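You operate a simulated robot arm through the tools that you are given. There is no shell and no other tool.

You are at the controls of a simulated robot arm. One attempt, no reset.

## Task
Set the stop's stroke as its card says and try the arms once, open and shut.
Fine: grey lever clamped again; hand mode for the try, then off.
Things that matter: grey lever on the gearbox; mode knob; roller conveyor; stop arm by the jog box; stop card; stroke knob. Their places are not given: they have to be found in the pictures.

Only the result counts: the job must be done as asked and must still hold three seconds after the hand-in. Knocking over, shifting, dropping, spilling or breaking anything else fails it.

## Robot
A 5-joint arm with a two-finger parallel gripper, fixed in place. Base frame: the origin is at the foot of the arm, x ahead of it, y to its left, z up. Units: mm, rad, N and s.
It reaches about 1134 mm from its shoulder. Its first joint turns from -2.601 to 2.601 rad. Payload 1.57 kg.
Tool frame: the origin (TCP) lies between the finger pads and is the grasp point; the fingertips stand 30 mm ahead of it; z points along the fingers, y is the line along which they close. The gripper opens to 110 mm. The fingers are 24 mm wide and 12 mm thick; the gripper's body (48 by 112 mm) begins 78 mm behind the TCP.
Orientation is that of the tool frame in the base frame, as a unit quaternion [w, x, y, z]. With the fingers straight down and closing along the base's y, the tool's x points along the base's -x, its y along +y and its z along -z.

## Interface
- The arm moves only by the tool arm_command. Its argument "motion" is a list that holds one entry, the list of rows, each a list of 7 numbers: the gripper command, from -1 (shut) to 1 (fully open), values between in proportion, then the shift along the tool's x, y, z in mm, then the turn, a rotation vector about the tool's x, y, z in rad. In form: [[[fingers, tx, ty, tz, rx, ry, rz], ...]]. A call has 1 to 20 rows; each row shifts and turns the commanded pose from where the row before left it, along the tool's axes as they then stand. A row lasts 0.2 s, in which the tool goes at most 50 mm and 0.15 rad; a call with a longer step from one row to the next is refused whole, and so is a gripper value outside its range. A pose out of reach is approached as far as the arm can. The call stops where the force on the tool passes 90 N (or 10 N more than at its start, if that is more) or the arm is blocked; 0.2 s more then pass. The fingers move at their own pace (about 153 mm/s each) and stop on an object; they squeeze with about 43 N. The grip force told is the motor's: it shows also when the fingers shut on nothing. Time passes only in rows, and 0.2 s behind the last, so rows that do not move let the fingers close. It gives the time, the measured TCP pose, the force on the tool (base axes), the opening and the grip force at its end, in the units of the frame above (readings bear some noise), with the torque about the TCP (base axes, N m) and any sound that the robot's microphone picked up.
- Cameras (640 x 400 px; columns grow to the right, rows downward): "scene" is fixed at [399.8, -498.4, 1638.9]; the picture's right is [0.59, -0.81, 0.00], its down [-0.62, -0.45, -0.64] and it looks along [0.52, 0.38, -0.77] (base axes); focal length 332 px, centre (320, 200). "wrist" rides on the gripper at [70, 16, -141] in the tool frame; the picture's right is [-0.23, 0.97, 0.00], its down [-0.86, -0.20, -0.48] and it looks along [-0.47, -0.11, 0.88] (tool axes); focal length 222 px, centre (320, 200).
- grab_frame(camera): a new picture of that camera. It takes no simulated time.
- lift_body(by): slides the trunk up (or, below 0, down) by that many mm; the arm rides with it, the base frame stays. It gives what a move gives, with no picture.
- measure_at(camera, pixels): for up to 12 pixels [column, row] of the newest picture of that camera ("zoom" is the newest enlarged one), the place [x, y, z] in the base frame of the surface seen there, good to about 2 mm. It takes no simulated time.
- close_up(camera, box): a new picture of the part [left, top, right, bottom] of that camera's present view, enlarged. It takes no simulated time.
- sign_off(): hands the job in; it is judged then, once.

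Leave the gripper open and the arm clear of the work at the hand-in unless told otherwise.

The tools are called after "Request:" as a command line: name --argument value ..., lists and objects as JSON in quotes. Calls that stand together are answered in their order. arm_command: Moves the arm, as the interface text tells. Its arguments: {"type":"object","properties":{"motion":{"type":"array","items":{"type":"array","items":{"type":"array","items":{"type":"number"}}}}},"required":["motion"]} The other tools are called the same way: lift_body (by) slides the trunk up or down; grab_frame (camera) takes a picture; measure_at (camera, pixels) gives the place of the surface under pixels of a picture; close_up (camera, box) takes an enlarged picture of a part of a camera's view; sign_off () hands the job in.

At the start:

```text
clock: 0.0
tool_pos: [679.8, 29.5, 1228.1]
ee_rot: [-0.001, 0.0, 1.0, 0.001]
ft_force: [-0.8, 0.7, 0.1]
moment: [0.0, 0.02, -0.01]
finger_gap: 110.2
finger_force: 0.0
trunk travel left (down, up): [-960.0, 10.0]
```

scene: 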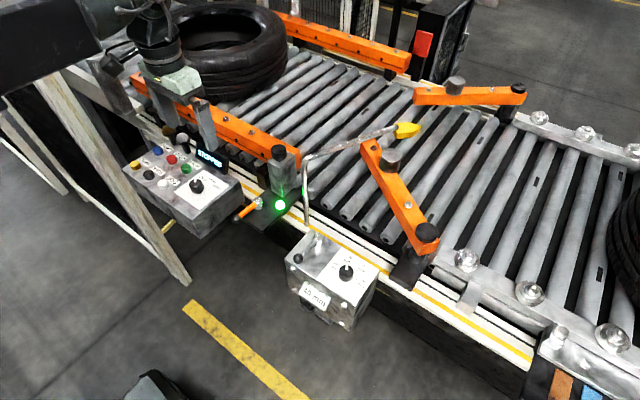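
wrist: 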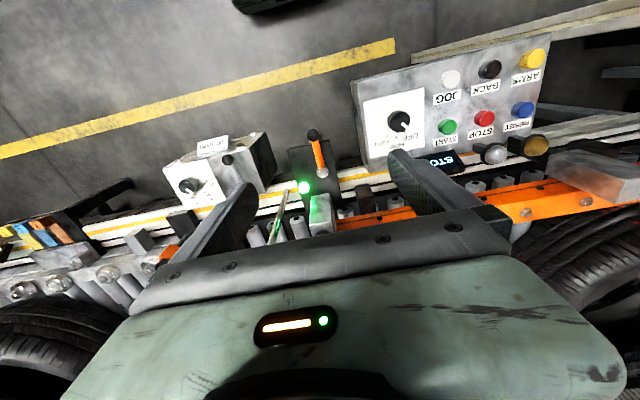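

I see a conveyor with orange arms, a jog box with buttons and a knob at left (about pixels 185,185 in scene), and a gearbox with a knob and a card reading something like "45 mm" (about 330,280). I'll take enlarged views of both before anything moves.

Request:
close_up --camera "scene" --box '[270, 210, 400, 340]'

Request:
close_up --camera "scene" --box '[110, 130, 260, 240]'

Request:
close_up --camera "wrist" --box '[340, 30, 560, 180]'

Request:
close_up --camera "wrist" --box '[150, 110, 350, 250]'

```text
3.08 times, centred on (335, 275) of scene
```

zoom: 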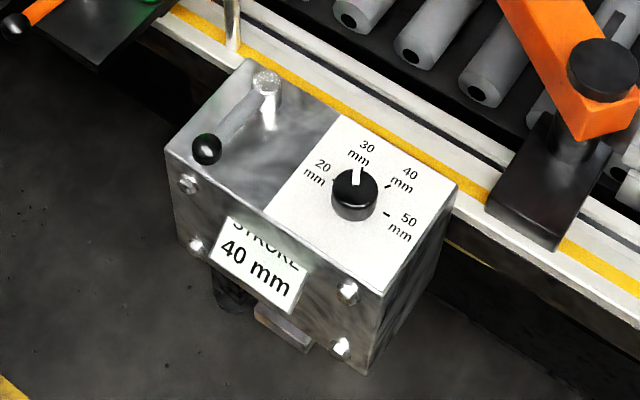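

```text
3.64 times, centred on (185, 185) of scene
```

zoom: 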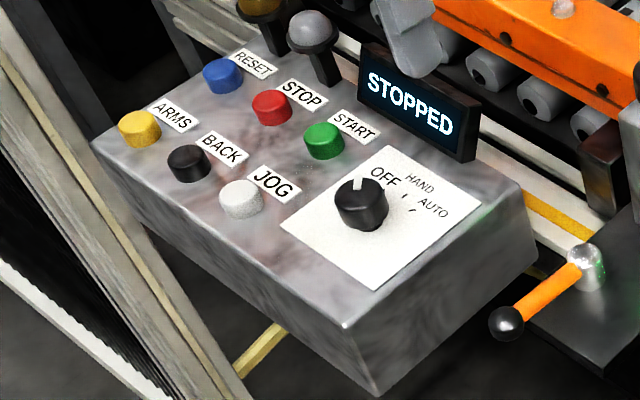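

```text
2.67 times, centred on (450, 105) of wrist
```

zoom: 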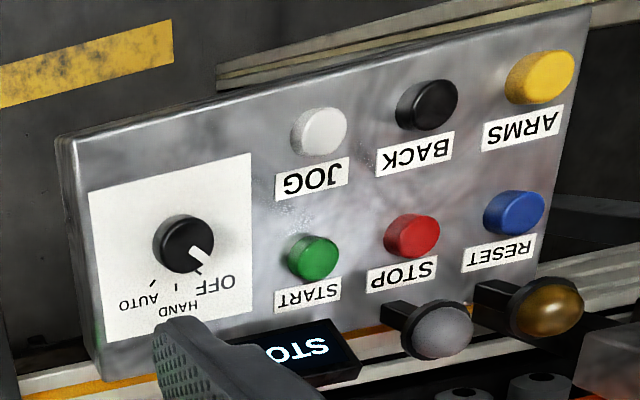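

```text
2.86 times, centred on (250, 180) of wrist
```

zoom: 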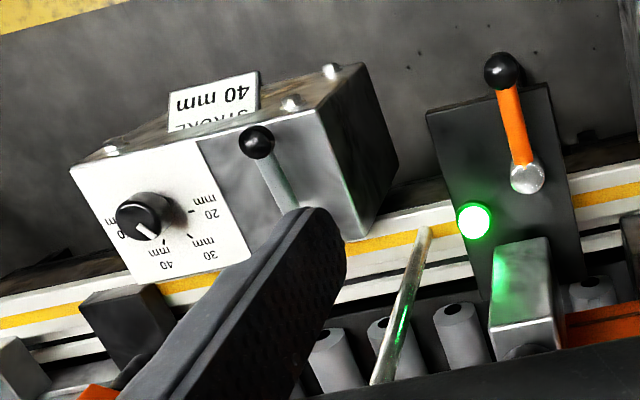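

The card by the gearbox reads "STROKE 40 mm", and the mode knob is at OFF with the display showing "STOPPED". Before I measure, I'll zoom tighter on the card, stroke knob, grey lever and mode knob.

Request:
close_up --camera "scene" --box '[320, 240, 372, 290]'

Request:
close_up --camera "scene" --box '[280, 220, 340, 316]'

Request:
close_up --camera "scene" --box '[175, 160, 230, 205]'

Request:
close_up --camera "scene" --box '[220, 130, 450, 290]'

Request:
close_up --camera "scene" --box '[0, 0, 320, 200]'

Request:
close_up --camera "scene" --box '[400, 200, 640, 400]'

```text
8.00 times, centred on (346, 265) of scene
```

zoom: 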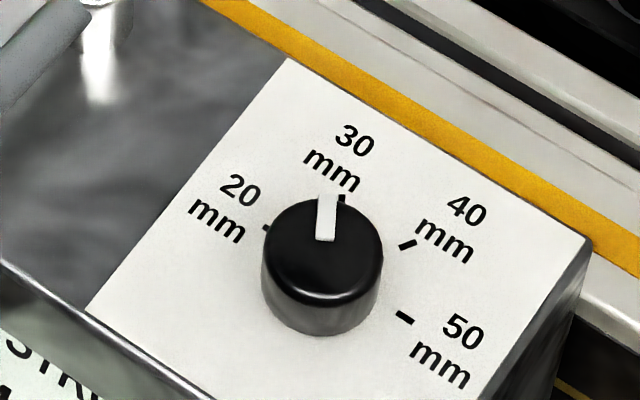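

```text
4.17 times, centred on (310, 268) of scene
```

zoom: 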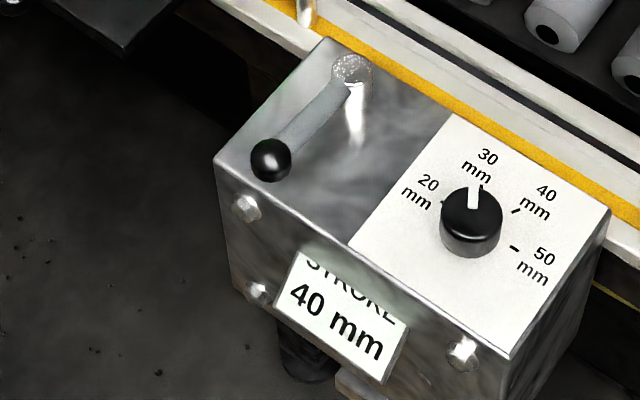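

```text
8.89 times, centred on (202, 182) of scene
```

zoom: 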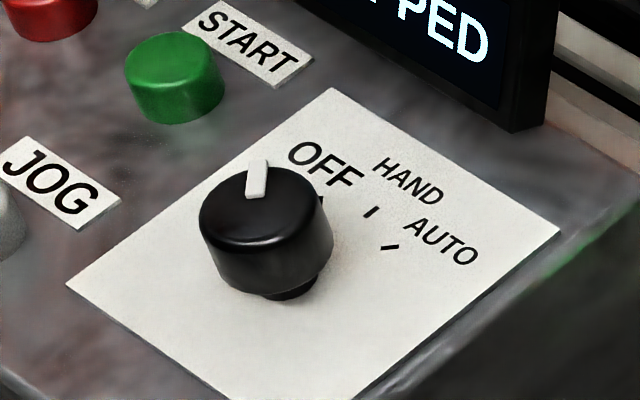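

```text
2.50 times, centred on (335, 210) of scene
```

zoom: 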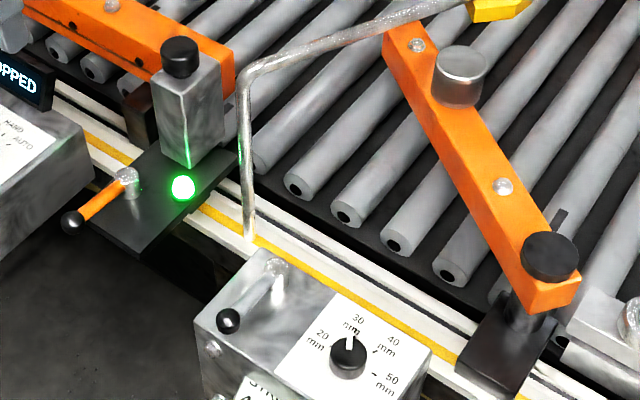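

```text
2.00 times, centred on (160, 100) of scene
```

zoom: 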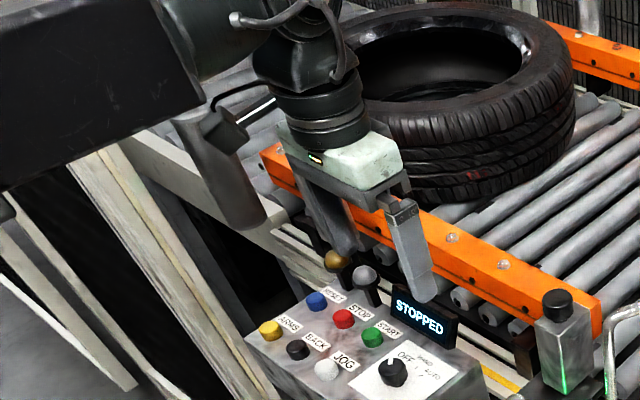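

```text
2.00 times, centred on (520, 300) of scene
```

zoom: 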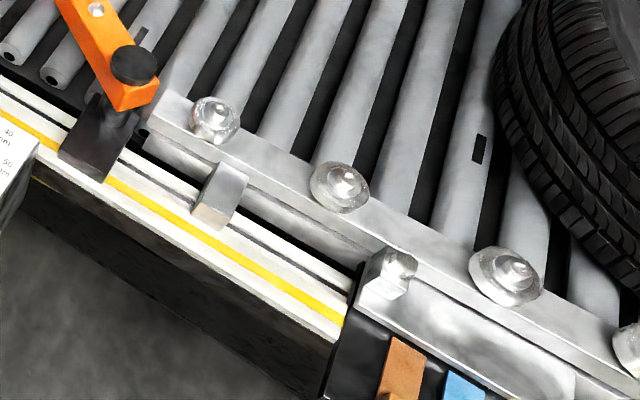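

Now I'll measure the places: gearbox knob, ticks, lever, jog box knob, ARMS button and obstacles (the bent rod, the display and the two dome-topped posts).

Request:
grab_frame --camera "scene"

Request:
measure_at --camera "scene" --pixels '[[346, 271], [346, 265], [325, 252], [357, 292], [376, 271], [318, 241], [298, 258], [308, 250], [306, 208], [302, 160], [360, 145], [408, 130]]'

Request:
measure_at --camera "scene" --pixels '[[196, 184], [181, 200], [212, 196], [143, 161], [155, 168], [167, 178], [162, 148], [174, 155], [186, 163], [210, 158], [170, 130], [182, 137]]'

Request:
measure_at --camera "scene" --pixels '[[278, 153], [280, 206], [248, 210], [262, 205], [424, 233], [390, 160], [380, 205], [230, 120], [516, 88], [455, 82], [515, 95], [425, 95]]'

```text
taken
```

scene: 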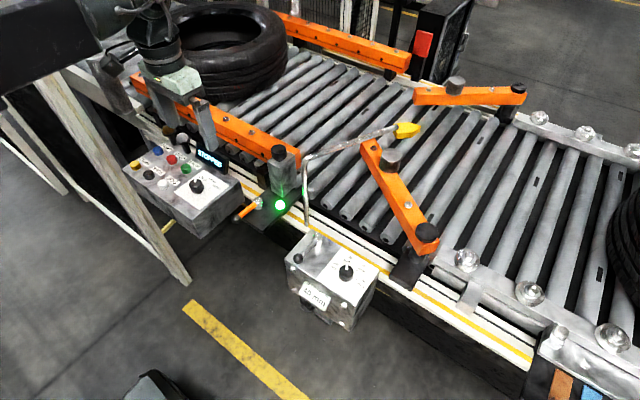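

```text
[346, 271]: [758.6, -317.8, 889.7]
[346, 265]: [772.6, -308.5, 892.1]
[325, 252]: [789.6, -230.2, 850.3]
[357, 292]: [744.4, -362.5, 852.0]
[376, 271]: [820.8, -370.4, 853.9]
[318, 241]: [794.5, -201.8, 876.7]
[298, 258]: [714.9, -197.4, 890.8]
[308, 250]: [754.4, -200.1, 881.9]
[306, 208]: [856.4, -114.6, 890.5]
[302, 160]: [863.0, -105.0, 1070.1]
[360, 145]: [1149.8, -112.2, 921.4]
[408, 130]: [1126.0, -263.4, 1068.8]
```

```text
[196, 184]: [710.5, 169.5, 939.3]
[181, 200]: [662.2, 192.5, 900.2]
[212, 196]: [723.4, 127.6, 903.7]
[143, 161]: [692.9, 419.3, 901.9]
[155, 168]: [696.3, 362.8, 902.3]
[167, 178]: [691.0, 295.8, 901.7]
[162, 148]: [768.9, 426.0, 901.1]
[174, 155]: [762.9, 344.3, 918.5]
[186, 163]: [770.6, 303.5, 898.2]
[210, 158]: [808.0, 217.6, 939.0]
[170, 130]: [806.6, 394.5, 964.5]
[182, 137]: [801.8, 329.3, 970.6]
```

```text
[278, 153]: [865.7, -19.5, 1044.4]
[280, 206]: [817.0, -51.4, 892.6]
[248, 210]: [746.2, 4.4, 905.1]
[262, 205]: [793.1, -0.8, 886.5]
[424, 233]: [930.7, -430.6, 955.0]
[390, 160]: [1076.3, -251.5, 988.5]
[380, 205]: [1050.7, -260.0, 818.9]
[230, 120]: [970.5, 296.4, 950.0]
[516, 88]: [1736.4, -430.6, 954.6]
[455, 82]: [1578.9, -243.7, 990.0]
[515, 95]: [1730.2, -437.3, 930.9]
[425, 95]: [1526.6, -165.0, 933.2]
```

Box edges line up with the base axes, gearbox top is at about z 852, knob top about z 891. I'll take fresh enlarged pictures and measure the pointer and tick directions precisely, starting with the stroke knob.

Request:
close_up --camera "scene" --box '[320, 240, 372, 290]'

Request:
measure_at --camera "zoom" --pixels '[[327, 236], [328, 198], [265, 229], [342, 200], [407, 243], [405, 317], [268, 250], [378, 250], [322, 298], [325, 210], [290, 62], [592, 240]]'

```text
8.00 times, centred on (346, 265) of scene
```

zoom: 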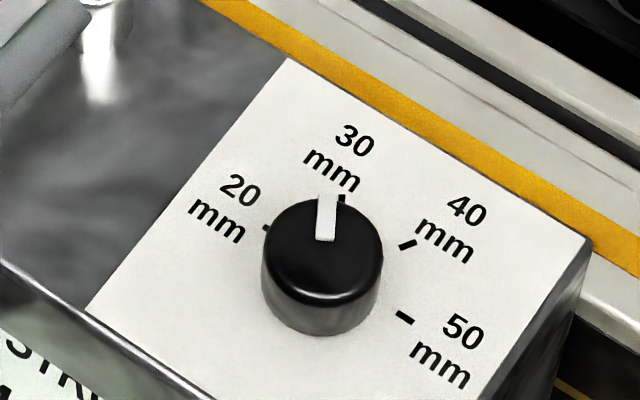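

```text
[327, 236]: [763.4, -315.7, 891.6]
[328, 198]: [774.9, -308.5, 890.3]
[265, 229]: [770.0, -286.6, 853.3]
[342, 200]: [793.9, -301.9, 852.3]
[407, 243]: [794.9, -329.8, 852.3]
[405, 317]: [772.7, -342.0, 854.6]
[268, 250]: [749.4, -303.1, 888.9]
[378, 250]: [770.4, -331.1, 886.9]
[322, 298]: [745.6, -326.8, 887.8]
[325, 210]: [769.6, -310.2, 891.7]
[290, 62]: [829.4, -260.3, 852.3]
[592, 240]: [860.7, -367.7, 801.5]
```

Ticks around the stroke knob sit at roughly 67°, 22°, −22° and −67° about a centre near (760, −316). The pointer is at about 28–30°, so close to the 30 mark. Next I'll measure the mode knob and the grey lever.

Request:
close_up --camera "scene" --box '[175, 160, 230, 205]'

Request:
measure_at --camera "zoom" --pixels '[[255, 196], [258, 163], [321, 198], [374, 211], [390, 247], [202, 220], [330, 215], [260, 238], [260, 172], [70, 284], [330, 90], [557, 232]]'

Request:
close_up --camera "scene" --box '[285, 225, 335, 275]'

Request:
measure_at --camera "zoom" --pixels '[[165, 265], [420, 100], [300, 200], [350, 150], [420, 150], [420, 200], [230, 250], [100, 100], [480, 330], [160, 300], [60, 250], [270, 220]]'

```text
8.89 times, centred on (202, 182) of scene
```

zoom: 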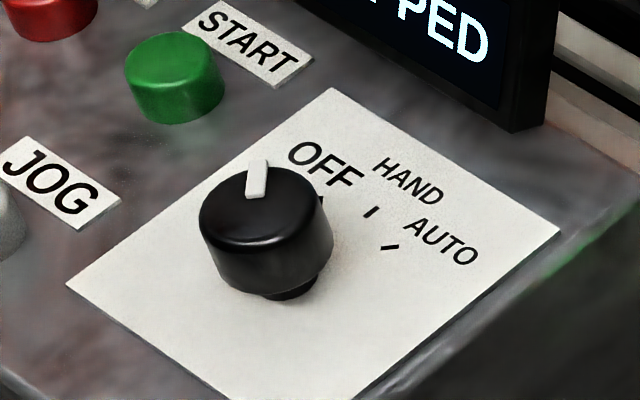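

```text
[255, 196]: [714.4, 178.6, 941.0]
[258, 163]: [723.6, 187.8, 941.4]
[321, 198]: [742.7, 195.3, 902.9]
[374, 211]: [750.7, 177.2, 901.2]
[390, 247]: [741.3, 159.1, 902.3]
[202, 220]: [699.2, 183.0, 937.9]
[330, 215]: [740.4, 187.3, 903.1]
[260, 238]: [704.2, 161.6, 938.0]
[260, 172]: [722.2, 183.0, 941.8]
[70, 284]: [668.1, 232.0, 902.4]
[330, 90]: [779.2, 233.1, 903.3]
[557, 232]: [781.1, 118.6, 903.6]
```

```text
8.00 times, centred on (310, 250) of scene
```

zoom: 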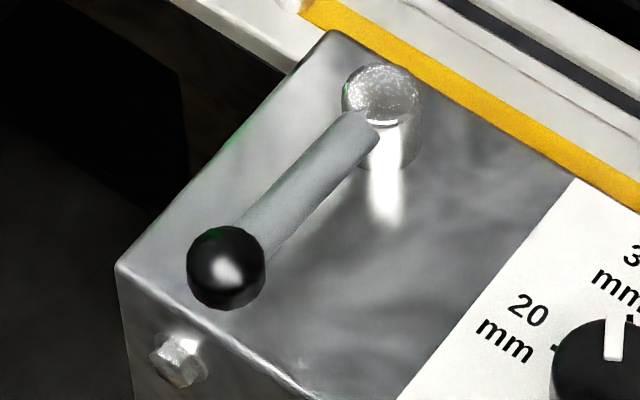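

```text
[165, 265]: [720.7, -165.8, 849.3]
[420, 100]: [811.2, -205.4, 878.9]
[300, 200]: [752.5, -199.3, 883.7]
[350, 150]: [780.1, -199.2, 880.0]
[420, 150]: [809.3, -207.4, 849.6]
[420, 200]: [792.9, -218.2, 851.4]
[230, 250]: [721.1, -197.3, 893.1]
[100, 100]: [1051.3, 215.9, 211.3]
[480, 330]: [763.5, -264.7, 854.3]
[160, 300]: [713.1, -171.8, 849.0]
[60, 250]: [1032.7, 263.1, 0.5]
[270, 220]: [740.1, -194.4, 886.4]
```

Grey lever: pivot about (801, −204), black ball about (716, −198), lying along −x. To see the dial and the clamp lever from above, I'll move the open gripper over the gearbox, staying above z 1100 and so clear of the bent rod (top about 1070).

Request:
arm_command --motion '[[[1, -17.14, -41.43, 14, 0, 0, 0], [1, -17.14, -41.43, 14, 0, 0, 0], [1, -17.14, -41.43, 14, 0, 0, 0], [1, -17.14, -41.43, 14, 0, 0, 0], [1, -17.14, -41.43, 14, 0, 0, 0], [1, -17.14, -41.43, 14, 0, 0, 0], [1, -17.14, -41.43, 14, 0, 0, 0], [1, 0, 0, 0, 0, 0, 0]]]'

Request:
grab_frame --camera "wrist"

Request:
close_up --camera "wrist" --box '[230, 50, 400, 160]'

```text
clock: 1.8
tool_pos: [799.1, -259.7, 1227.5]
ee_rot: [0.001, 0.0, 1.0, 0.0]
ft_force: [0.1, -0.2, -0.3]
moment: [0.0, -0.03, 0.01]
finger_gap: 109.8
finger_force: 0.0
out of reach, approached as far as the arm can: row 1, 2, 3, 4, 5, 6, 7
trunk travel left (down, up): [-960.0, 10.0]
```

```text
taken
```

wrist: 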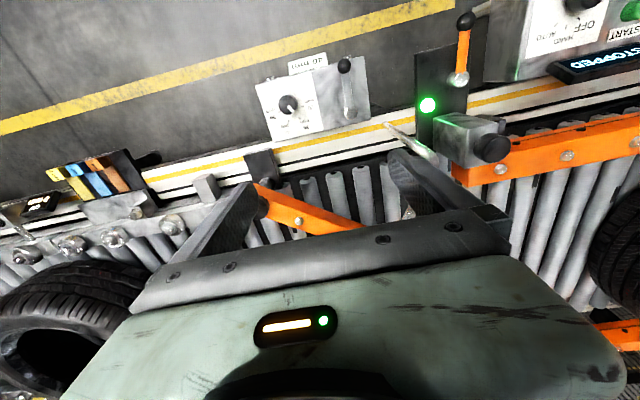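

```text
3.64 times, centred on (315, 105) of wrist
```

zoom: 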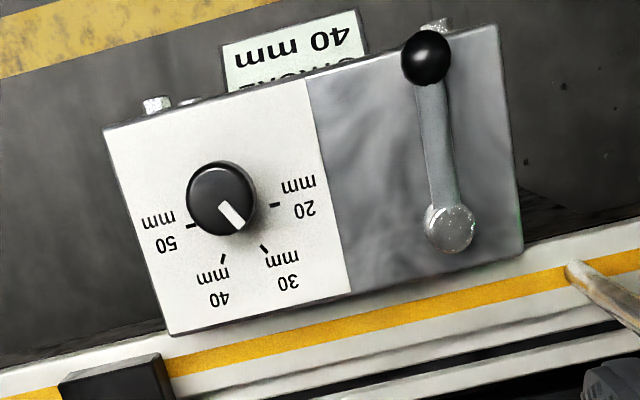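

The arm can't go lower than z≈1227 with the tool upright at this trunk height, so I need the trunk lower. From above, the stroke pointer sits at 30 and the lever has no marks beside it. I'll back off slightly toward −x, raise the arm to keep clearance, and then lower the trunk.

Request:
arm_command --motion '[[[1, 20, 0, -40, 0, 0, 0], [1, 20, 0, -40, 0, 0, 0], [1, 20, 0, -40, 0, 0, 0], [1, 0, 0, -40, 0, 0, 0], [1, 0, 0, -40, 0, 0, 0], [1, 0, 0, 0, 0, 0, 0]]]'

```text
clock: 3.2
tool_pos: [739.7, -259.2, 1227.2]
ee_rot: [0.0, 0.0, 1.0, 0.0]
ft_force: [0.7, 0.4, -0.6]
moment: [-0.02, 0.01, 0.0]
finger_gap: 109.9
finger_force: 0.1
out of reach, approached as far as the arm can: row 1, 2, 3, 4, 5
trunk travel left (down, up): [-960.0, 10.0]
```

Height doesn't change with arm moves while the tool is upright, so it looks like the trunk sets z. I'll test that with a modest trunk move, since nothing below (739, −259) is near z 1180.

Request:
lift_body --by -60

Request:
arm_command --motion '[[[1, 0, 0, 0, 0, 0, 0]]]'

```text
clock: 4.2
tool_pos: [739.9, -258.3, 1166.6]
ee_rot: [-0.001, 0.0, 1.0, 0.0]
ft_force: [0.1, 0.6, -1.4]
moment: [-0.04, 0.02, 0.01]
finger_gap: 110.1
finger_force: 0.0
trunk travel left (down, up): [-900.0, 70.0]
```

```text
clock: 4.6
tool_pos: [738.8, -259.7, 1166.4]
ee_rot: [0.0, -0.001, 1.0, 0.0]
ft_force: [-0.8, 0.3, 0.0]
moment: [-0.02, 0.01, -0.01]
finger_gap: 110.1
finger_force: 0.1
trunk travel left (down, up): [-900.0, 70.0]
```

The trunk sets z, and the arm sets x and y. I'll shift over the grey lever's handle at about (731, −199), set the opening to about 50 mm, and lower partway to look again.

Request:
arm_command --motion '[[[-0.09, 4, 30.3, 0, 0, 0, 0], [-0.09, 4, 30.3, 0, 0, 0, 0], [-0.09, 0, 0, 0, 0, 0, 0]]]'

Request:
lift_body --by -150

Request:
grab_frame --camera "wrist"

Request:
close_up --camera "scene" --box '[230, 130, 390, 330]'

```text
clock: 5.4
tool_pos: [731.6, -199.3, 1166.1]
ee_rot: [0.0, 0.001, 1.0, 0.0]
ft_force: [-0.3, 0.1, -0.6]
moment: [0.02, -0.04, 0.0]
finger_gap: 50.1
finger_force: 0.0
trunk travel left (down, up): [-900.0, 70.0]
```

```text
clock: 7.2
tool_pos: [731.7, -199.4, 1016.9]
ee_rot: [0.001, -0.001, 1.0, -0.001]
ft_force: [0.4, 0.1, -0.4]
moment: [-0.01, -0.02, 0.01]
finger_gap: 50.1
finger_force: 0.1
trunk travel left (down, up): [-750.0, 220.0]
```

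```text
taken
```

wrist: 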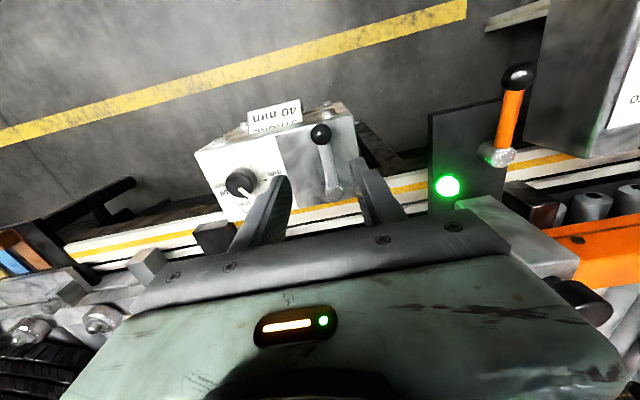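

```text
2.00 times, centred on (310, 230) of scene
```

zoom: 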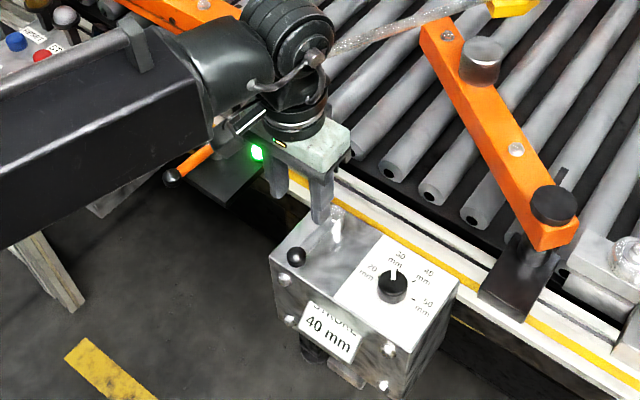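

The gripper is directly above the lever with one finger on each side. I'll measure the ball, shaft and pivot through the wrist picture before going down.

Request:
measure_at --camera "wrist" --pixels '[[320, 132], [325, 155], [329, 172], [333, 188], [300, 150], [350, 150], [241, 183], [290, 220], [232, 205]]'

Request:
close_up --camera "wrist" --box '[190, 95, 370, 225]'

```text
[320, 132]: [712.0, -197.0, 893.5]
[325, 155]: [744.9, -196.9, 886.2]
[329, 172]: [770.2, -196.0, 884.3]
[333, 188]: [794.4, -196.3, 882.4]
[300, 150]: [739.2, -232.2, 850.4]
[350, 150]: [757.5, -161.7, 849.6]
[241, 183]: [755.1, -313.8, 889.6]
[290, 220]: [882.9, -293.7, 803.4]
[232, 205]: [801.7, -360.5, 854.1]
```

```text
3.08 times, centred on (280, 160) of wrist
```

zoom: 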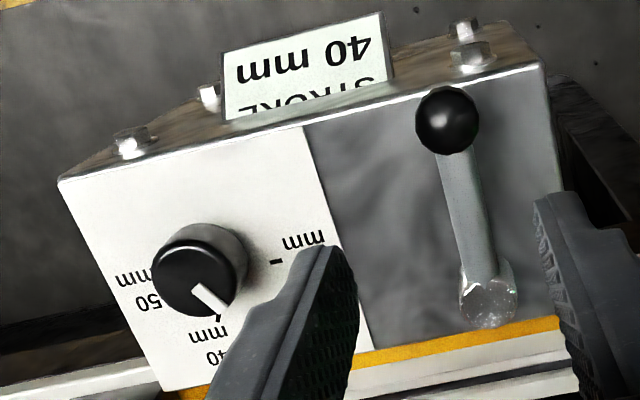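

The lever runs straight along x at y≈−197, from the ball at x 714 to the pivot at x 797, with the shaft top at z≈885. I'll centre the fingers on the shaft at x≈735 and lower so the fingertips reach about z 865.

Request:
arm_command --motion '[[[-0.09, -3.4, 2.4, 0, 0, 0, 0], [-0.09, 0, 0, 0, 0, 0, 0]]]'

Request:
lift_body --by -121

Request:
close_up --camera "scene" --box '[250, 190, 370, 310]'

Request:
grab_frame --camera "wrist"

```text
clock: 7.8
tool_pos: [733.7, -196.6, 1018.4]
ee_rot: [-0.001, 0.0, 1.0, 0.001]
ft_force: [0.4, 0.2, -0.8]
moment: [0.0, -0.05, -0.02]
finger_gap: 50.0
finger_force: 0.0
trunk travel left (down, up): [-750.0, 220.0]
```

```text
clock: 9.3
tool_pos: [734.0, -196.8, 896.1]
ee_rot: [0.0, -0.001, 1.0, 0.0]
ft_force: [-0.7, -0.2, 0.6]
moment: [-0.03, -0.03, 0.01]
finger_gap: 50.2
finger_force: 0.1
trunk travel left (down, up): [-629.0, 341.0]
```

```text
3.33 times, centred on (310, 250) of scene
```

zoom: 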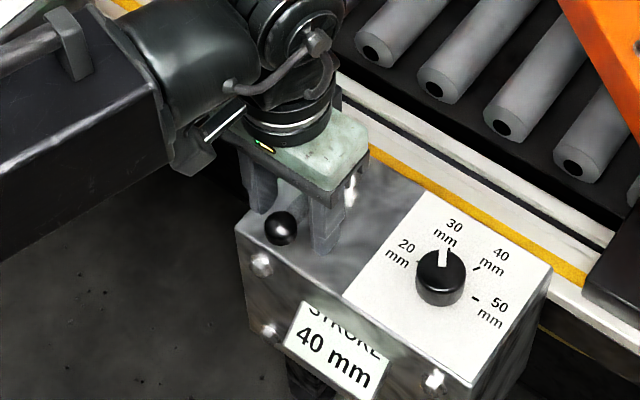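

```text
taken
```

wrist: 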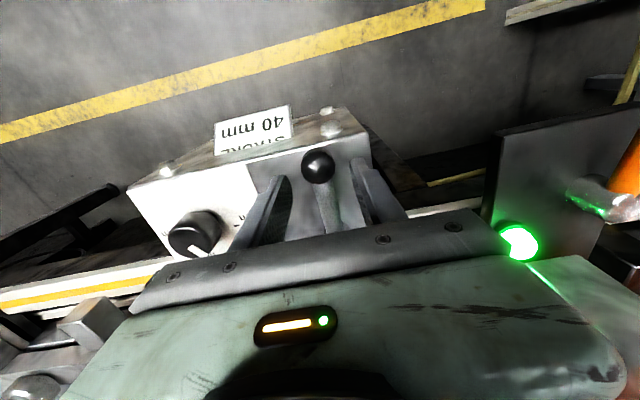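

The fingers straddle the lever. I don't know which way it loosens, so I'll narrow the opening to about 30 mm and nudge it gently counter-clockwise (toward −y, the usual loosening direction), watching the force.

Request:
arm_command --motion '[[[-0.45, 0, 0, 0, 0, 0, 0], [-0.45, 0, 0, 0, 0, 0, 0], [-0.45, 0, -4, 0, 0, 0, 0], [-0.45, 0, -4, 0, 0, 0, 0], [-0.45, 0, -4, 0, 0, 0, 0], [-0.45, 0, -2, 0, 0, 0, 0]]]'

Request:
close_up --camera "wrist" --box '[220, 120, 420, 260]'

```text
clock: 10.7
tool_pos: [736.2, -212.4, 896.0]
ee_rot: [0.0, 0.0, 1.0, 0.0]
ft_force: [-0.1, 0.7, 0.1]
moment: [0.03, 0.0, -0.02]
finger_gap: 31.6
finger_force: 0.5
trunk travel left (down, up): [-629.0, 341.0]
```

```text
2.86 times, centred on (320, 190) of wrist
```

zoom: 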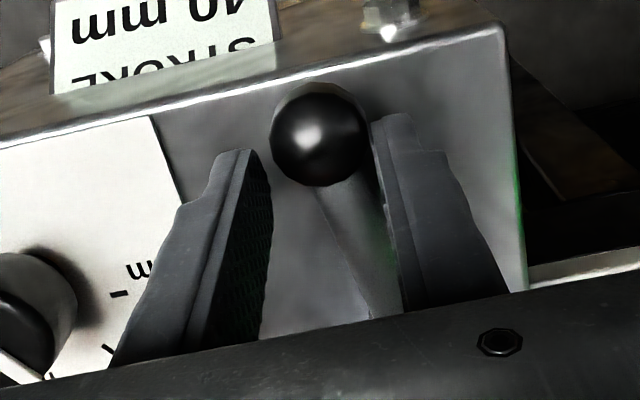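

The lever follows with almost no force, so it turns freely this way. I'll continue along the arc about the pivot, spinning the tool with the lever.

Request:
arm_command --motion '[[[-0.45, 0, 0, 0, 0, 0, -0.1], [-0.45, -1.97, -8.56, 0, 0, 0, -0.14], [-0.45, -1.97, -8.56, 0, 0, 0, -0.14], [-0.45, -1.97, -8.56, 0, 0, 0, -0.14], [-0.45, -1.97, -8.56, 0, 0, 0, -0.14], [-0.45, 0, 0, 0, 0, 0, 0]]]'

Request:
grab_frame --camera "wrist"

Request:
close_up --camera "scene" --box '[250, 190, 370, 310]'

```text
clock: 12.1
tool_pos: [751.9, -241.2, 895.8]
ee_rot: [0.0, -0.325, 0.946, 0.0]
ft_force: [-0.8, 1.5, -0.2]
moment: [0.01, 0.03, -0.02]
finger_gap: 31.0
finger_force: 0.1
trunk travel left (down, up): [-629.0, 341.0]
```

```text
taken
```

wrist: 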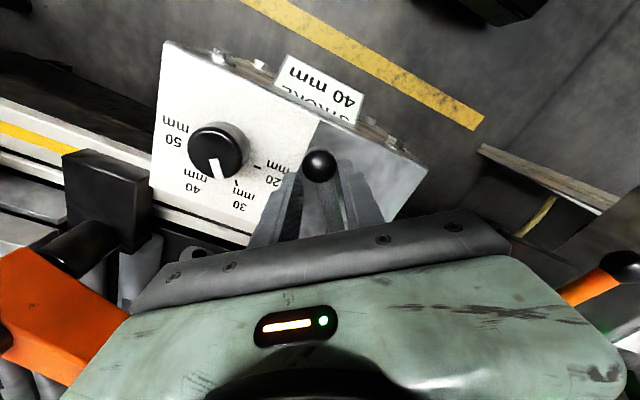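

```text
3.33 times, centred on (310, 250) of scene
```

zoom: 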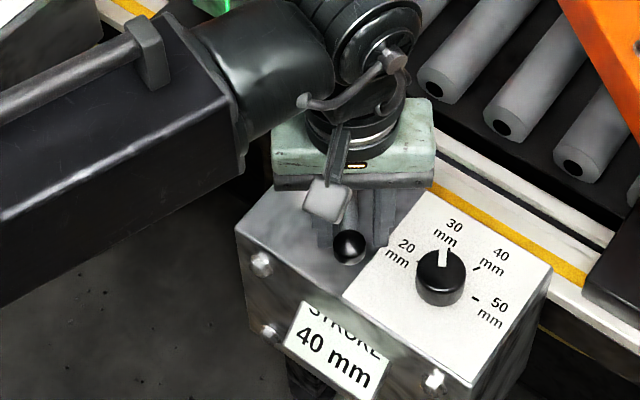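

The lever is at about 38° with hardly any resistance. I'll keep going in the same arc.

Request:
arm_command --motion '[[[-0.45, -1.97, -8.56, 0, 0, 0, -0.14], [-0.45, -1.97, -8.56, 0, 0, 0, -0.14], [-0.45, -1.97, -8.56, 0, 0, 0, -0.14], [-0.45, -1.97, -8.56, 0, 0, 0, -0.14], [-0.45, 0, 0, 0, 0, 0, 0]]]'

Request:
grab_frame --camera "wrist"

Request:
close_up --camera "scene" --box '[250, 190, 370, 310]'

```text
clock: 13.3
tool_pos: [783.7, -255.9, 896.3]
ee_rot: [-0.001, -0.574, 0.819, 0.0]
ft_force: [-0.6, 0.3, 0.4]
moment: [0.0, 0.01, 0.0]
finger_gap: 30.7
finger_force: 0.4
trunk travel left (down, up): [-629.0, 341.0]
```

```text
taken
```

wrist: 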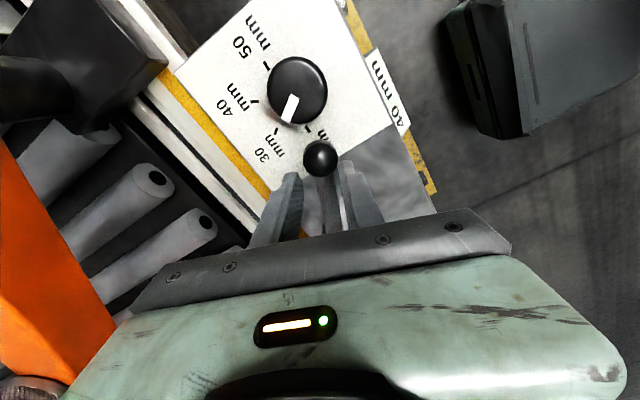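

```text
3.33 times, centred on (310, 250) of scene
```

zoom: 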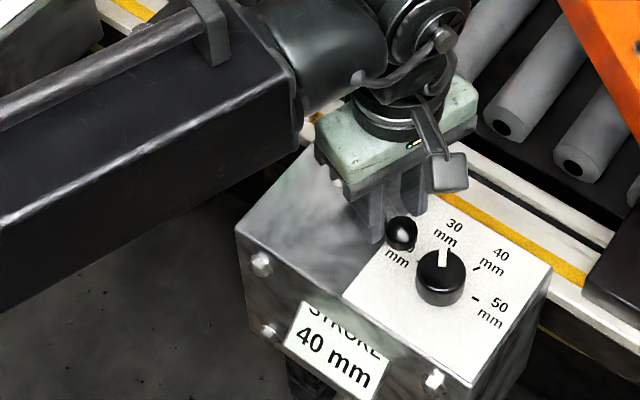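

The lever is at about 70° and still free. I'll go on in smaller steps to find whether there's a stop near 90°.

Request:
arm_command --motion '[[[-0.45, -1.97, -8.56, 0, 0, 0, -0.14], [-0.45, -1.97, -8.56, 0, 0, 0, -0.14], [-0.45, 0, 0, 0, 0, 0, 0]]]'

Request:
close_up --camera "wrist" --box '[200, 40, 440, 260]'

```text
clock: 14.1
tool_pos: [800.0, -253.1, 897.0]
ee_rot: [0.0, -0.683, 0.731, 0.002]
ft_force: [-23.2, 33.1, -9.0]
moment: [0.94, -0.08, -1.2]
finger_gap: 52.5
finger_force: 12.4
trunk travel left (down, up): [-629.0, 341.0]
```

```text
1.82 times, centred on (320, 150) of wrist
```

zoom: 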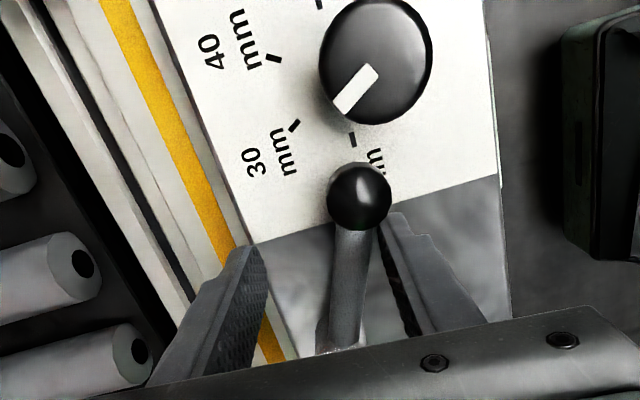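

The force jumped to about 40 N near 80–85°, so the lever has reached its end stop. I'll back off to release the pressure and check where the lever rests.

Request:
arm_command --motion '[[[-0.2, 0, 6, 0, 0, 0, 0.05], [-0.1, 0, 4, 0, 0, 0, 0.05], [-0.1, 0, 0, 0, 0, 0, 0]]]'

Request:
close_up --camera "wrist" --box '[200, 40, 440, 260]'

```text
clock: 14.9
tool_pos: [791.8, -257.6, 894.4]
ee_rot: [0.0, -0.644, 0.765, -0.001]
ft_force: [-1.3, 0.1, 0.2]
moment: [0.01, -0.01, -0.05]
finger_gap: 49.7
finger_force: 0.1
trunk travel left (down, up): [-629.0, 341.0]
```

```text
1.82 times, centred on (320, 150) of wrist
```

zoom: 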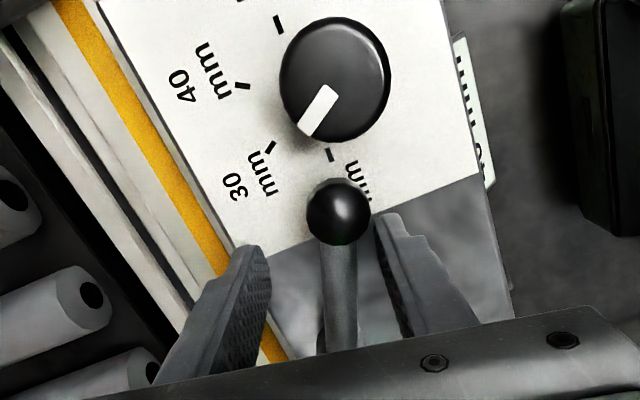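

The pressure is off. I'll raise the trunk straight up 90 mm so the fingers clear the lever and the knob, then look from both cameras.

Request:
lift_body --by 90

Request:
grab_frame --camera "wrist"

Request:
close_up --camera "scene" --box '[270, 200, 390, 320]'

```text
clock: 16.1
tool_pos: [791.1, -256.1, 985.4]
ee_rot: [0.0, -0.644, 0.765, 0.001]
ft_force: [-0.5, -0.1, 0.5]
moment: [-0.02, 0.01, 0.04]
finger_gap: 49.7
finger_force: 0.0
trunk travel left (down, up): [-719.0, 251.0]
```

```text
taken
```

wrist: 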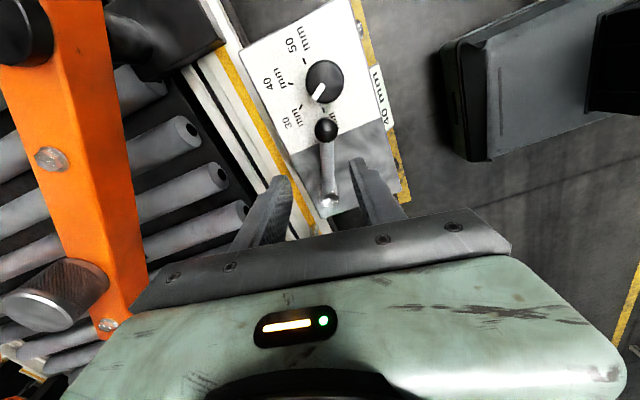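

```text
3.33 times, centred on (330, 260) of scene
```

zoom: 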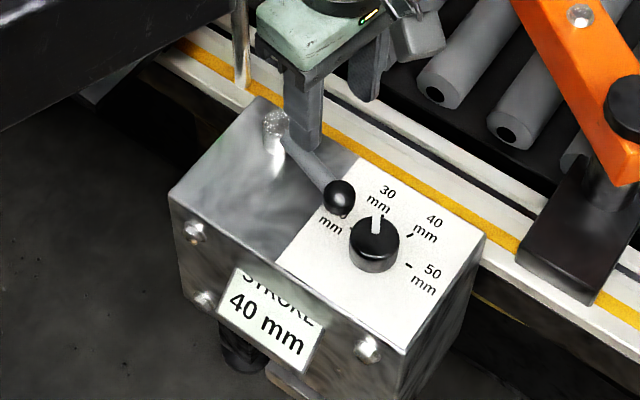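

The lever now lies toward the knob. I'll measure the ball, pivot, knob, pointer and ticks from this viewpoint.

Request:
close_up --camera "wrist" --box '[240, 0, 400, 210]'

Request:
close_up --camera "wrist" --box '[260, 20, 380, 140]'

Request:
measure_at --camera "wrist" --pixels '[[326, 127], [330, 165], [331, 200], [324, 82], [344, 81], [306, 82], [325, 98], [324, 63]]'

```text
1.90 times, centred on (320, 105) of wrist
```

zoom: 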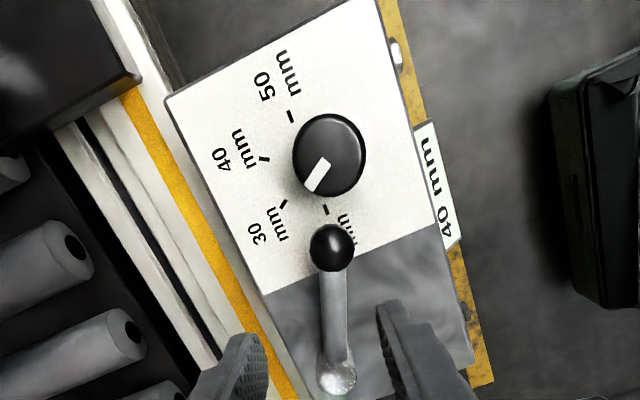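

```text
3.33 times, centred on (320, 80) of wrist
```

zoom: 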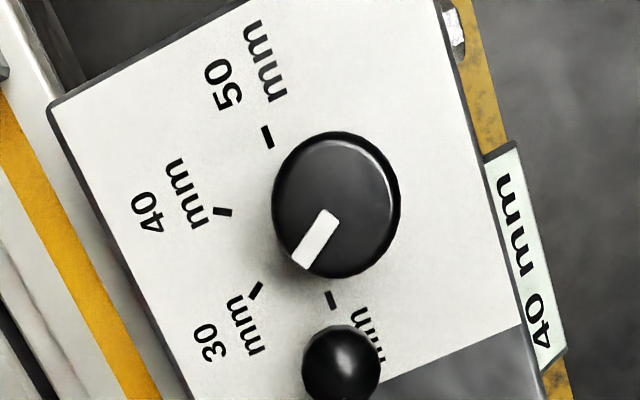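

```text
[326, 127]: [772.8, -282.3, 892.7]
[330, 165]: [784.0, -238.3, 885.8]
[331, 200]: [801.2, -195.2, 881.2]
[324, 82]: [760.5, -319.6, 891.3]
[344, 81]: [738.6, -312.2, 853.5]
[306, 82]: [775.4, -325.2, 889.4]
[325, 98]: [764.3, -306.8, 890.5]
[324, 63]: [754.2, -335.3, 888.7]
```

Request:
measure_at --camera "zoom" --pixels '[[268, 136], [223, 212], [256, 291], [332, 301], [329, 216], [304, 260], [316, 238], [275, 200], [398, 200], [335, 135], [320, 275], [337, 203]]'

```text
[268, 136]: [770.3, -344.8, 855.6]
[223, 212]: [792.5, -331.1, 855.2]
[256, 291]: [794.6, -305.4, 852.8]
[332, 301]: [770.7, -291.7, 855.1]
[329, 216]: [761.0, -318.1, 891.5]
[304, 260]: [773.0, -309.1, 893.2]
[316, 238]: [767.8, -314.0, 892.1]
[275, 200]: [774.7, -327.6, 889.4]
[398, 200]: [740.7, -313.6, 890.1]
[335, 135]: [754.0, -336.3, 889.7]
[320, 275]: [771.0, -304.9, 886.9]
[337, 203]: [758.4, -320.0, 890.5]
```

The tick arc seems centred about 10 mm away from the knob top, which suggests the knob's axis leans. I'll sample the knob top and the panel closely to find the tilt.

Request:
close_up --camera "wrist" --box '[292, 50, 356, 110]'

Request:
measure_at --camera "zoom" --pixels '[[260, 180], [300, 120], [350, 100], [400, 120], [430, 180], [440, 240], [410, 300], [350, 330], [290, 310], [255, 250], [340, 200], [370, 250]]'

Request:
close_up --camera "scene" --box '[326, 250, 366, 286]'

Request:
measure_at --camera "zoom" --pixels '[[260, 180], [300, 150], [350, 130], [400, 180], [400, 220], [370, 260], [330, 280], [280, 260], [250, 220], [320, 220], [320, 340], [250, 300]]'

```text
6.67 times, centred on (324, 80) of wrist
```

zoom: 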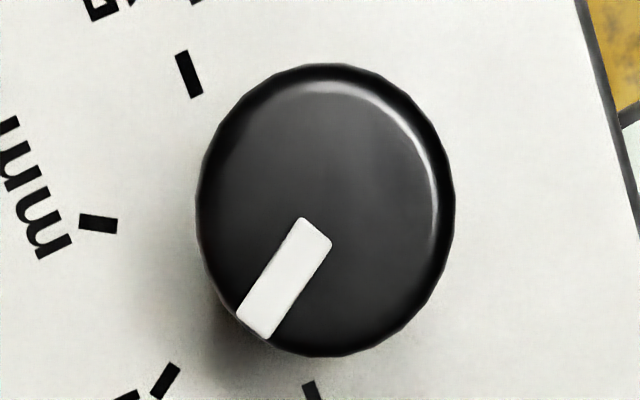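

```text
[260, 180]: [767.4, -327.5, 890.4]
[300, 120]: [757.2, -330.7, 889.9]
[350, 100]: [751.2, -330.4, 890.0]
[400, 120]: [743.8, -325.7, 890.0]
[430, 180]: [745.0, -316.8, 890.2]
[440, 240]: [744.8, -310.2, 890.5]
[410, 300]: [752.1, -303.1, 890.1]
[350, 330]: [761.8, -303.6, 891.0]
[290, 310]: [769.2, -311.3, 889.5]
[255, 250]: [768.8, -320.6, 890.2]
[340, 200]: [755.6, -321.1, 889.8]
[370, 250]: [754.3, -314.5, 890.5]
```

```text
11.11 times, centred on (346, 268) of scene
```

zoom: 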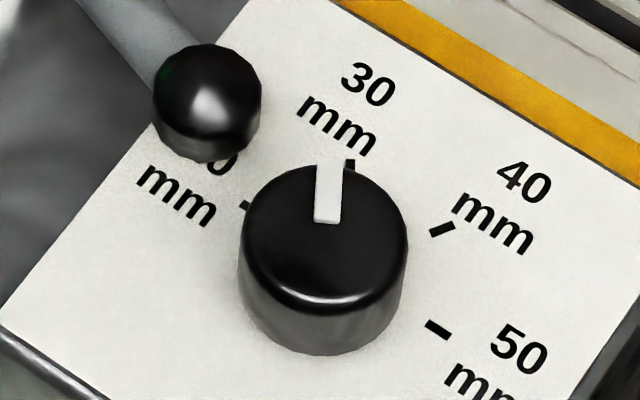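

```text
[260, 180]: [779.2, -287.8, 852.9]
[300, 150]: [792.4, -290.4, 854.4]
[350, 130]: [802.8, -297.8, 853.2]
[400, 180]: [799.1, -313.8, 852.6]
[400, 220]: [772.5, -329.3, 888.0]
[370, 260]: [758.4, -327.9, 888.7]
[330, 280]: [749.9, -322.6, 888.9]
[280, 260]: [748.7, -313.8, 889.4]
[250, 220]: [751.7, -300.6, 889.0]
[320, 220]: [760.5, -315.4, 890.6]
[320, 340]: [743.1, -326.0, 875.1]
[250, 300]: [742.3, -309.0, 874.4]
```

The knob top is level at z≈890, so there's no tilt. The knob axis is at about (758.5, −319), while the ticks are drawn around the panel's own centre at +90°, +30°, −30° and −90°. The pointer's direction is +31°, matching the 30 tick, so 40 needs the pointer at −30°, a turn of about 61° clockwise from above. The lever ball sits at bearing 69° from the knob, so I'll start the finger line at about +12° and finish near −49° to stay clear of it. First I'll move over the knob while high.

Request:
arm_command --motion '[[[0.02, 33.75, 10.7, 0, 0, 0, 0], [0.02, 33.75, 10.7, 0, 0, 0, 0], [0.02, 0, 0, 0, 0, 0, -0.128], [0.02, 0, 0, 0, 0, 0, -0.128], [0.02, 0, 0, 0, 0, 0, -0.128], [0.02, 0, 0, 0, 0, 0, 0]]]'

Request:
grab_frame --camera "wrist"

Request:
close_up --camera "scene" --box '[270, 190, 410, 320]'

```text
clock: 17.5
tool_pos: [758.4, -319.4, 986.3]
ee_rot: [0.0, 0.778, -0.628, 0.0]
ft_force: [-0.3, -0.5, -0.3]
moment: [0.03, -0.01, 0.01]
finger_gap: 56.0
finger_force: 0.1
trunk travel left (down, up): [-719.0, 251.0]
```

```text
taken
```

wrist: 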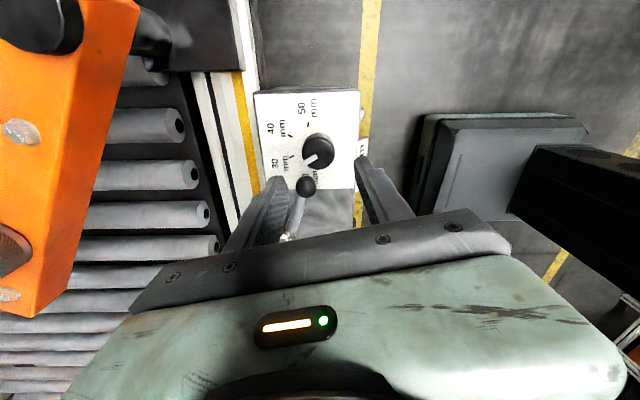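

```text
3.08 times, centred on (340, 255) of scene
```

zoom: 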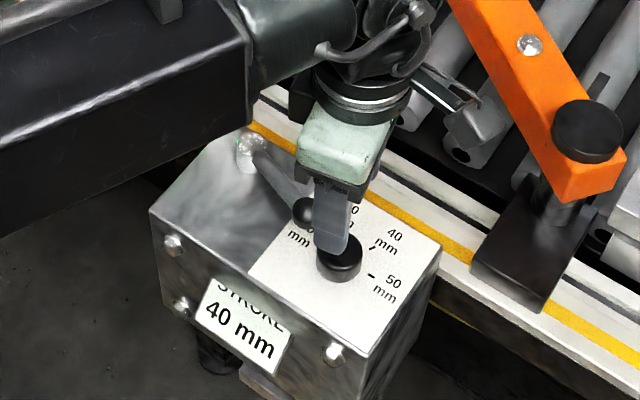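

The knob lies close to straight under the TCP. I'll check the centring with an enlarged wrist view before lowering.

Request:
close_up --camera "wrist" --box '[288, 120, 352, 180]'

Request:
measure_at --camera "zoom" --pixels '[[240, 180], [260, 130], [320, 100], [380, 110], [400, 170], [380, 230], [320, 260], [260, 240], [320, 180], [220, 340], [300, 160], [350, 190]]'

```text
6.67 times, centred on (320, 150) of wrist
```

zoom: 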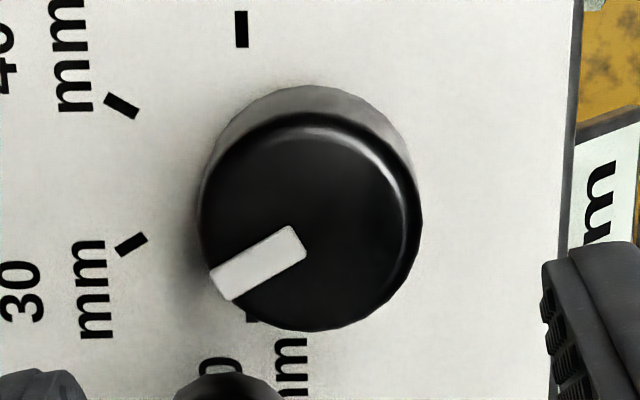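

```text
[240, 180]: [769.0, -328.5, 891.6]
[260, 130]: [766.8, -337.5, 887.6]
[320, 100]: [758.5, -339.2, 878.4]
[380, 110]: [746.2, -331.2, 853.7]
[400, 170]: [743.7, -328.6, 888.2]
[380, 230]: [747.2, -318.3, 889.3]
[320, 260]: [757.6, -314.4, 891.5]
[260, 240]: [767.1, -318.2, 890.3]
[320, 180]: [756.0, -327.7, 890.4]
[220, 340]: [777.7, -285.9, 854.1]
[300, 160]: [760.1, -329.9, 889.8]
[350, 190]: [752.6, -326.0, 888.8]
```

The knob centre reads about (758.3, −320), so the TCP is within about 1 mm. The ticks clearly run parallel to directions 30° apart from the box axis, as worked out. Now I'll lower 93 mm so the fingertips reach about z 863, beside the knob and above the panel (853).

Request:
lift_body --by -93

Request:
close_up --camera "scene" --box '[290, 210, 400, 310]'

Request:
grab_frame --camera "wrist"

```text
clock: 18.8
tool_pos: [757.6, -318.9, 894.2]
ee_rot: [0.0, 0.778, -0.628, 0.0]
ft_force: [0.0, 0.1, 0.0]
moment: [-0.01, -0.03, -0.01]
finger_gap: 56.0
finger_force: 0.1
trunk travel left (down, up): [-626.0, 344.0]
```

```text
4.00 times, centred on (345, 260) of scene
```

zoom: 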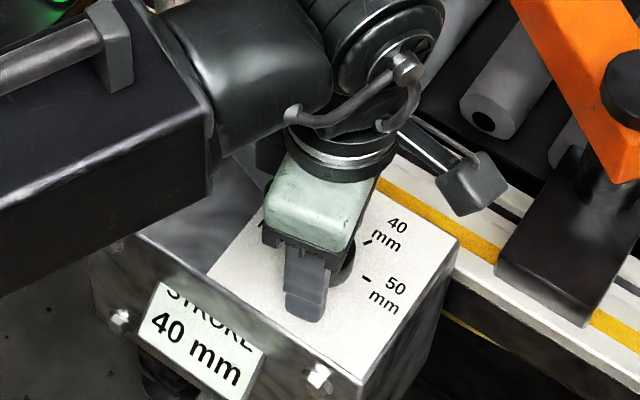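

```text
taken
```

wrist: 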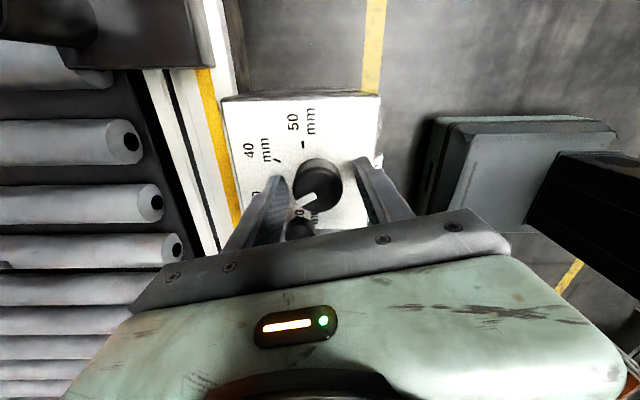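

The knob is between the fingers and clear of the panel and the ball. I'll close on it and check the grip.

Request:
arm_command --motion '[[[-0.3, 0, 0, 0, 0, 0, 0], [-0.6, 0, 0, 0, 0, 0, 0], [-1, 0, 0, 0, 0, 0, 0], [-1, 0, 0, 0, 0, 0, 0]]]'

Request:
close_up --camera "wrist" --box '[220, 80, 420, 250]'

```text
clock: 19.8
tool_pos: [760.9, -318.8, 892.6]
ee_rot: [-0.001, 0.778, -0.628, 0.001]
ft_force: [25.6, -1.7, 17.0]
moment: [0.36, -0.24, -0.01]
finger_gap: 37.7
finger_force: 43.8
trunk travel left (down, up): [-626.0, 344.0]
```

```text
2.35 times, centred on (320, 165) of wrist
```

zoom: 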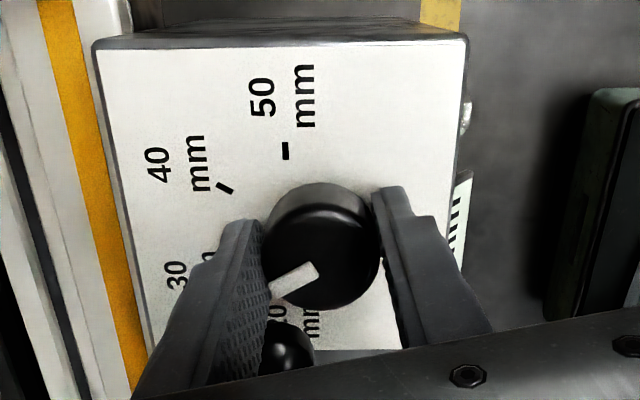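

It's gripped (37.7 mm), but there's a 26 N side load because I'm about 3 mm off centre in x. I'll shift +3 mm in x to relieve it before turning.

Request:
arm_command --motion '[[[-1, 0.63, -2.93, 0, 0, 0, 0], [-1, 0, 0, 0, 0, 0, 0]]]'

```text
clock: 20.4
tool_pos: [759.8, -319.8, 892.4]
ee_rot: [0.001, 0.778, -0.628, -0.001]
ft_force: [-0.9, 5.3, -3.6]
moment: [-0.54, -0.52, -0.01]
finger_gap: 37.7
finger_force: 43.9
trunk travel left (down, up): [-626.0, 344.0]
```

The side load is gone. Now I'll turn clockwise (seen from above), starting with about 26°, and watch the torque.

Request:
arm_command --motion '[[[-1, 0, 0, 0, 0, 0, 0.1], [-1, 0, 0, 0, 0, 0, 0.12], [-1, 0, 0, 0, 0, 0, 0.12], [-1, 0, 0, 0, 0, 0, 0.12], [-1, 0, 0, 0, 0, 0, 0]]]'

Request:
close_up --camera "wrist" --box '[220, 80, 420, 250]'

```text
clock: 21.6
tool_pos: [759.4, -318.3, 890.9]
ee_rot: [-0.001, -0.614, 0.789, 0.001]
ft_force: [-26.3, 12.3, -27.0]
moment: [0.3, -0.52, -0.02]
finger_gap: 37.6
finger_force: 43.9
trunk travel left (down, up): [-626.0, 344.0]
```

```text
2.35 times, centred on (320, 165) of wrist
```

zoom: 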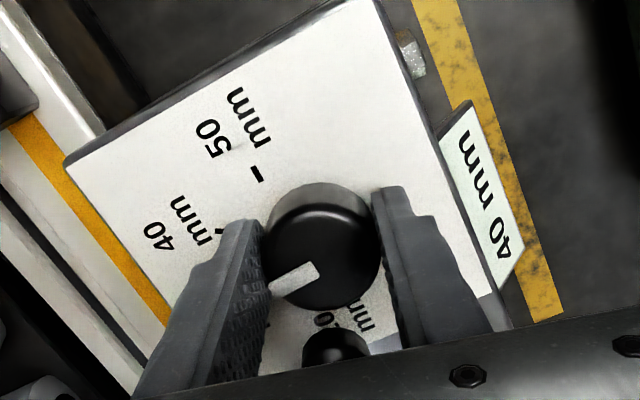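

The pointer turned along with the fingers. A side load is building again (−26, +12 N), so I'll ease the position by about (−2.5, +1.2) mm and then continue turning.

Request:
arm_command --motion '[[[-1, -0.55, 2.7, 0, 0, 0, 0], [-1, 0, 0, 0, 0, 0, 0]]]'

```text
clock: 22.2
tool_pos: [759.4, -318.4, 894.3]
ee_rot: [0.001, -0.615, 0.789, 0.0]
ft_force: [-2.9, -1.1, -5.9]
moment: [0.81, 0.41, -0.01]
finger_gap: 37.6
finger_force: 43.5
trunk travel left (down, up): [-626.0, 344.0]
```

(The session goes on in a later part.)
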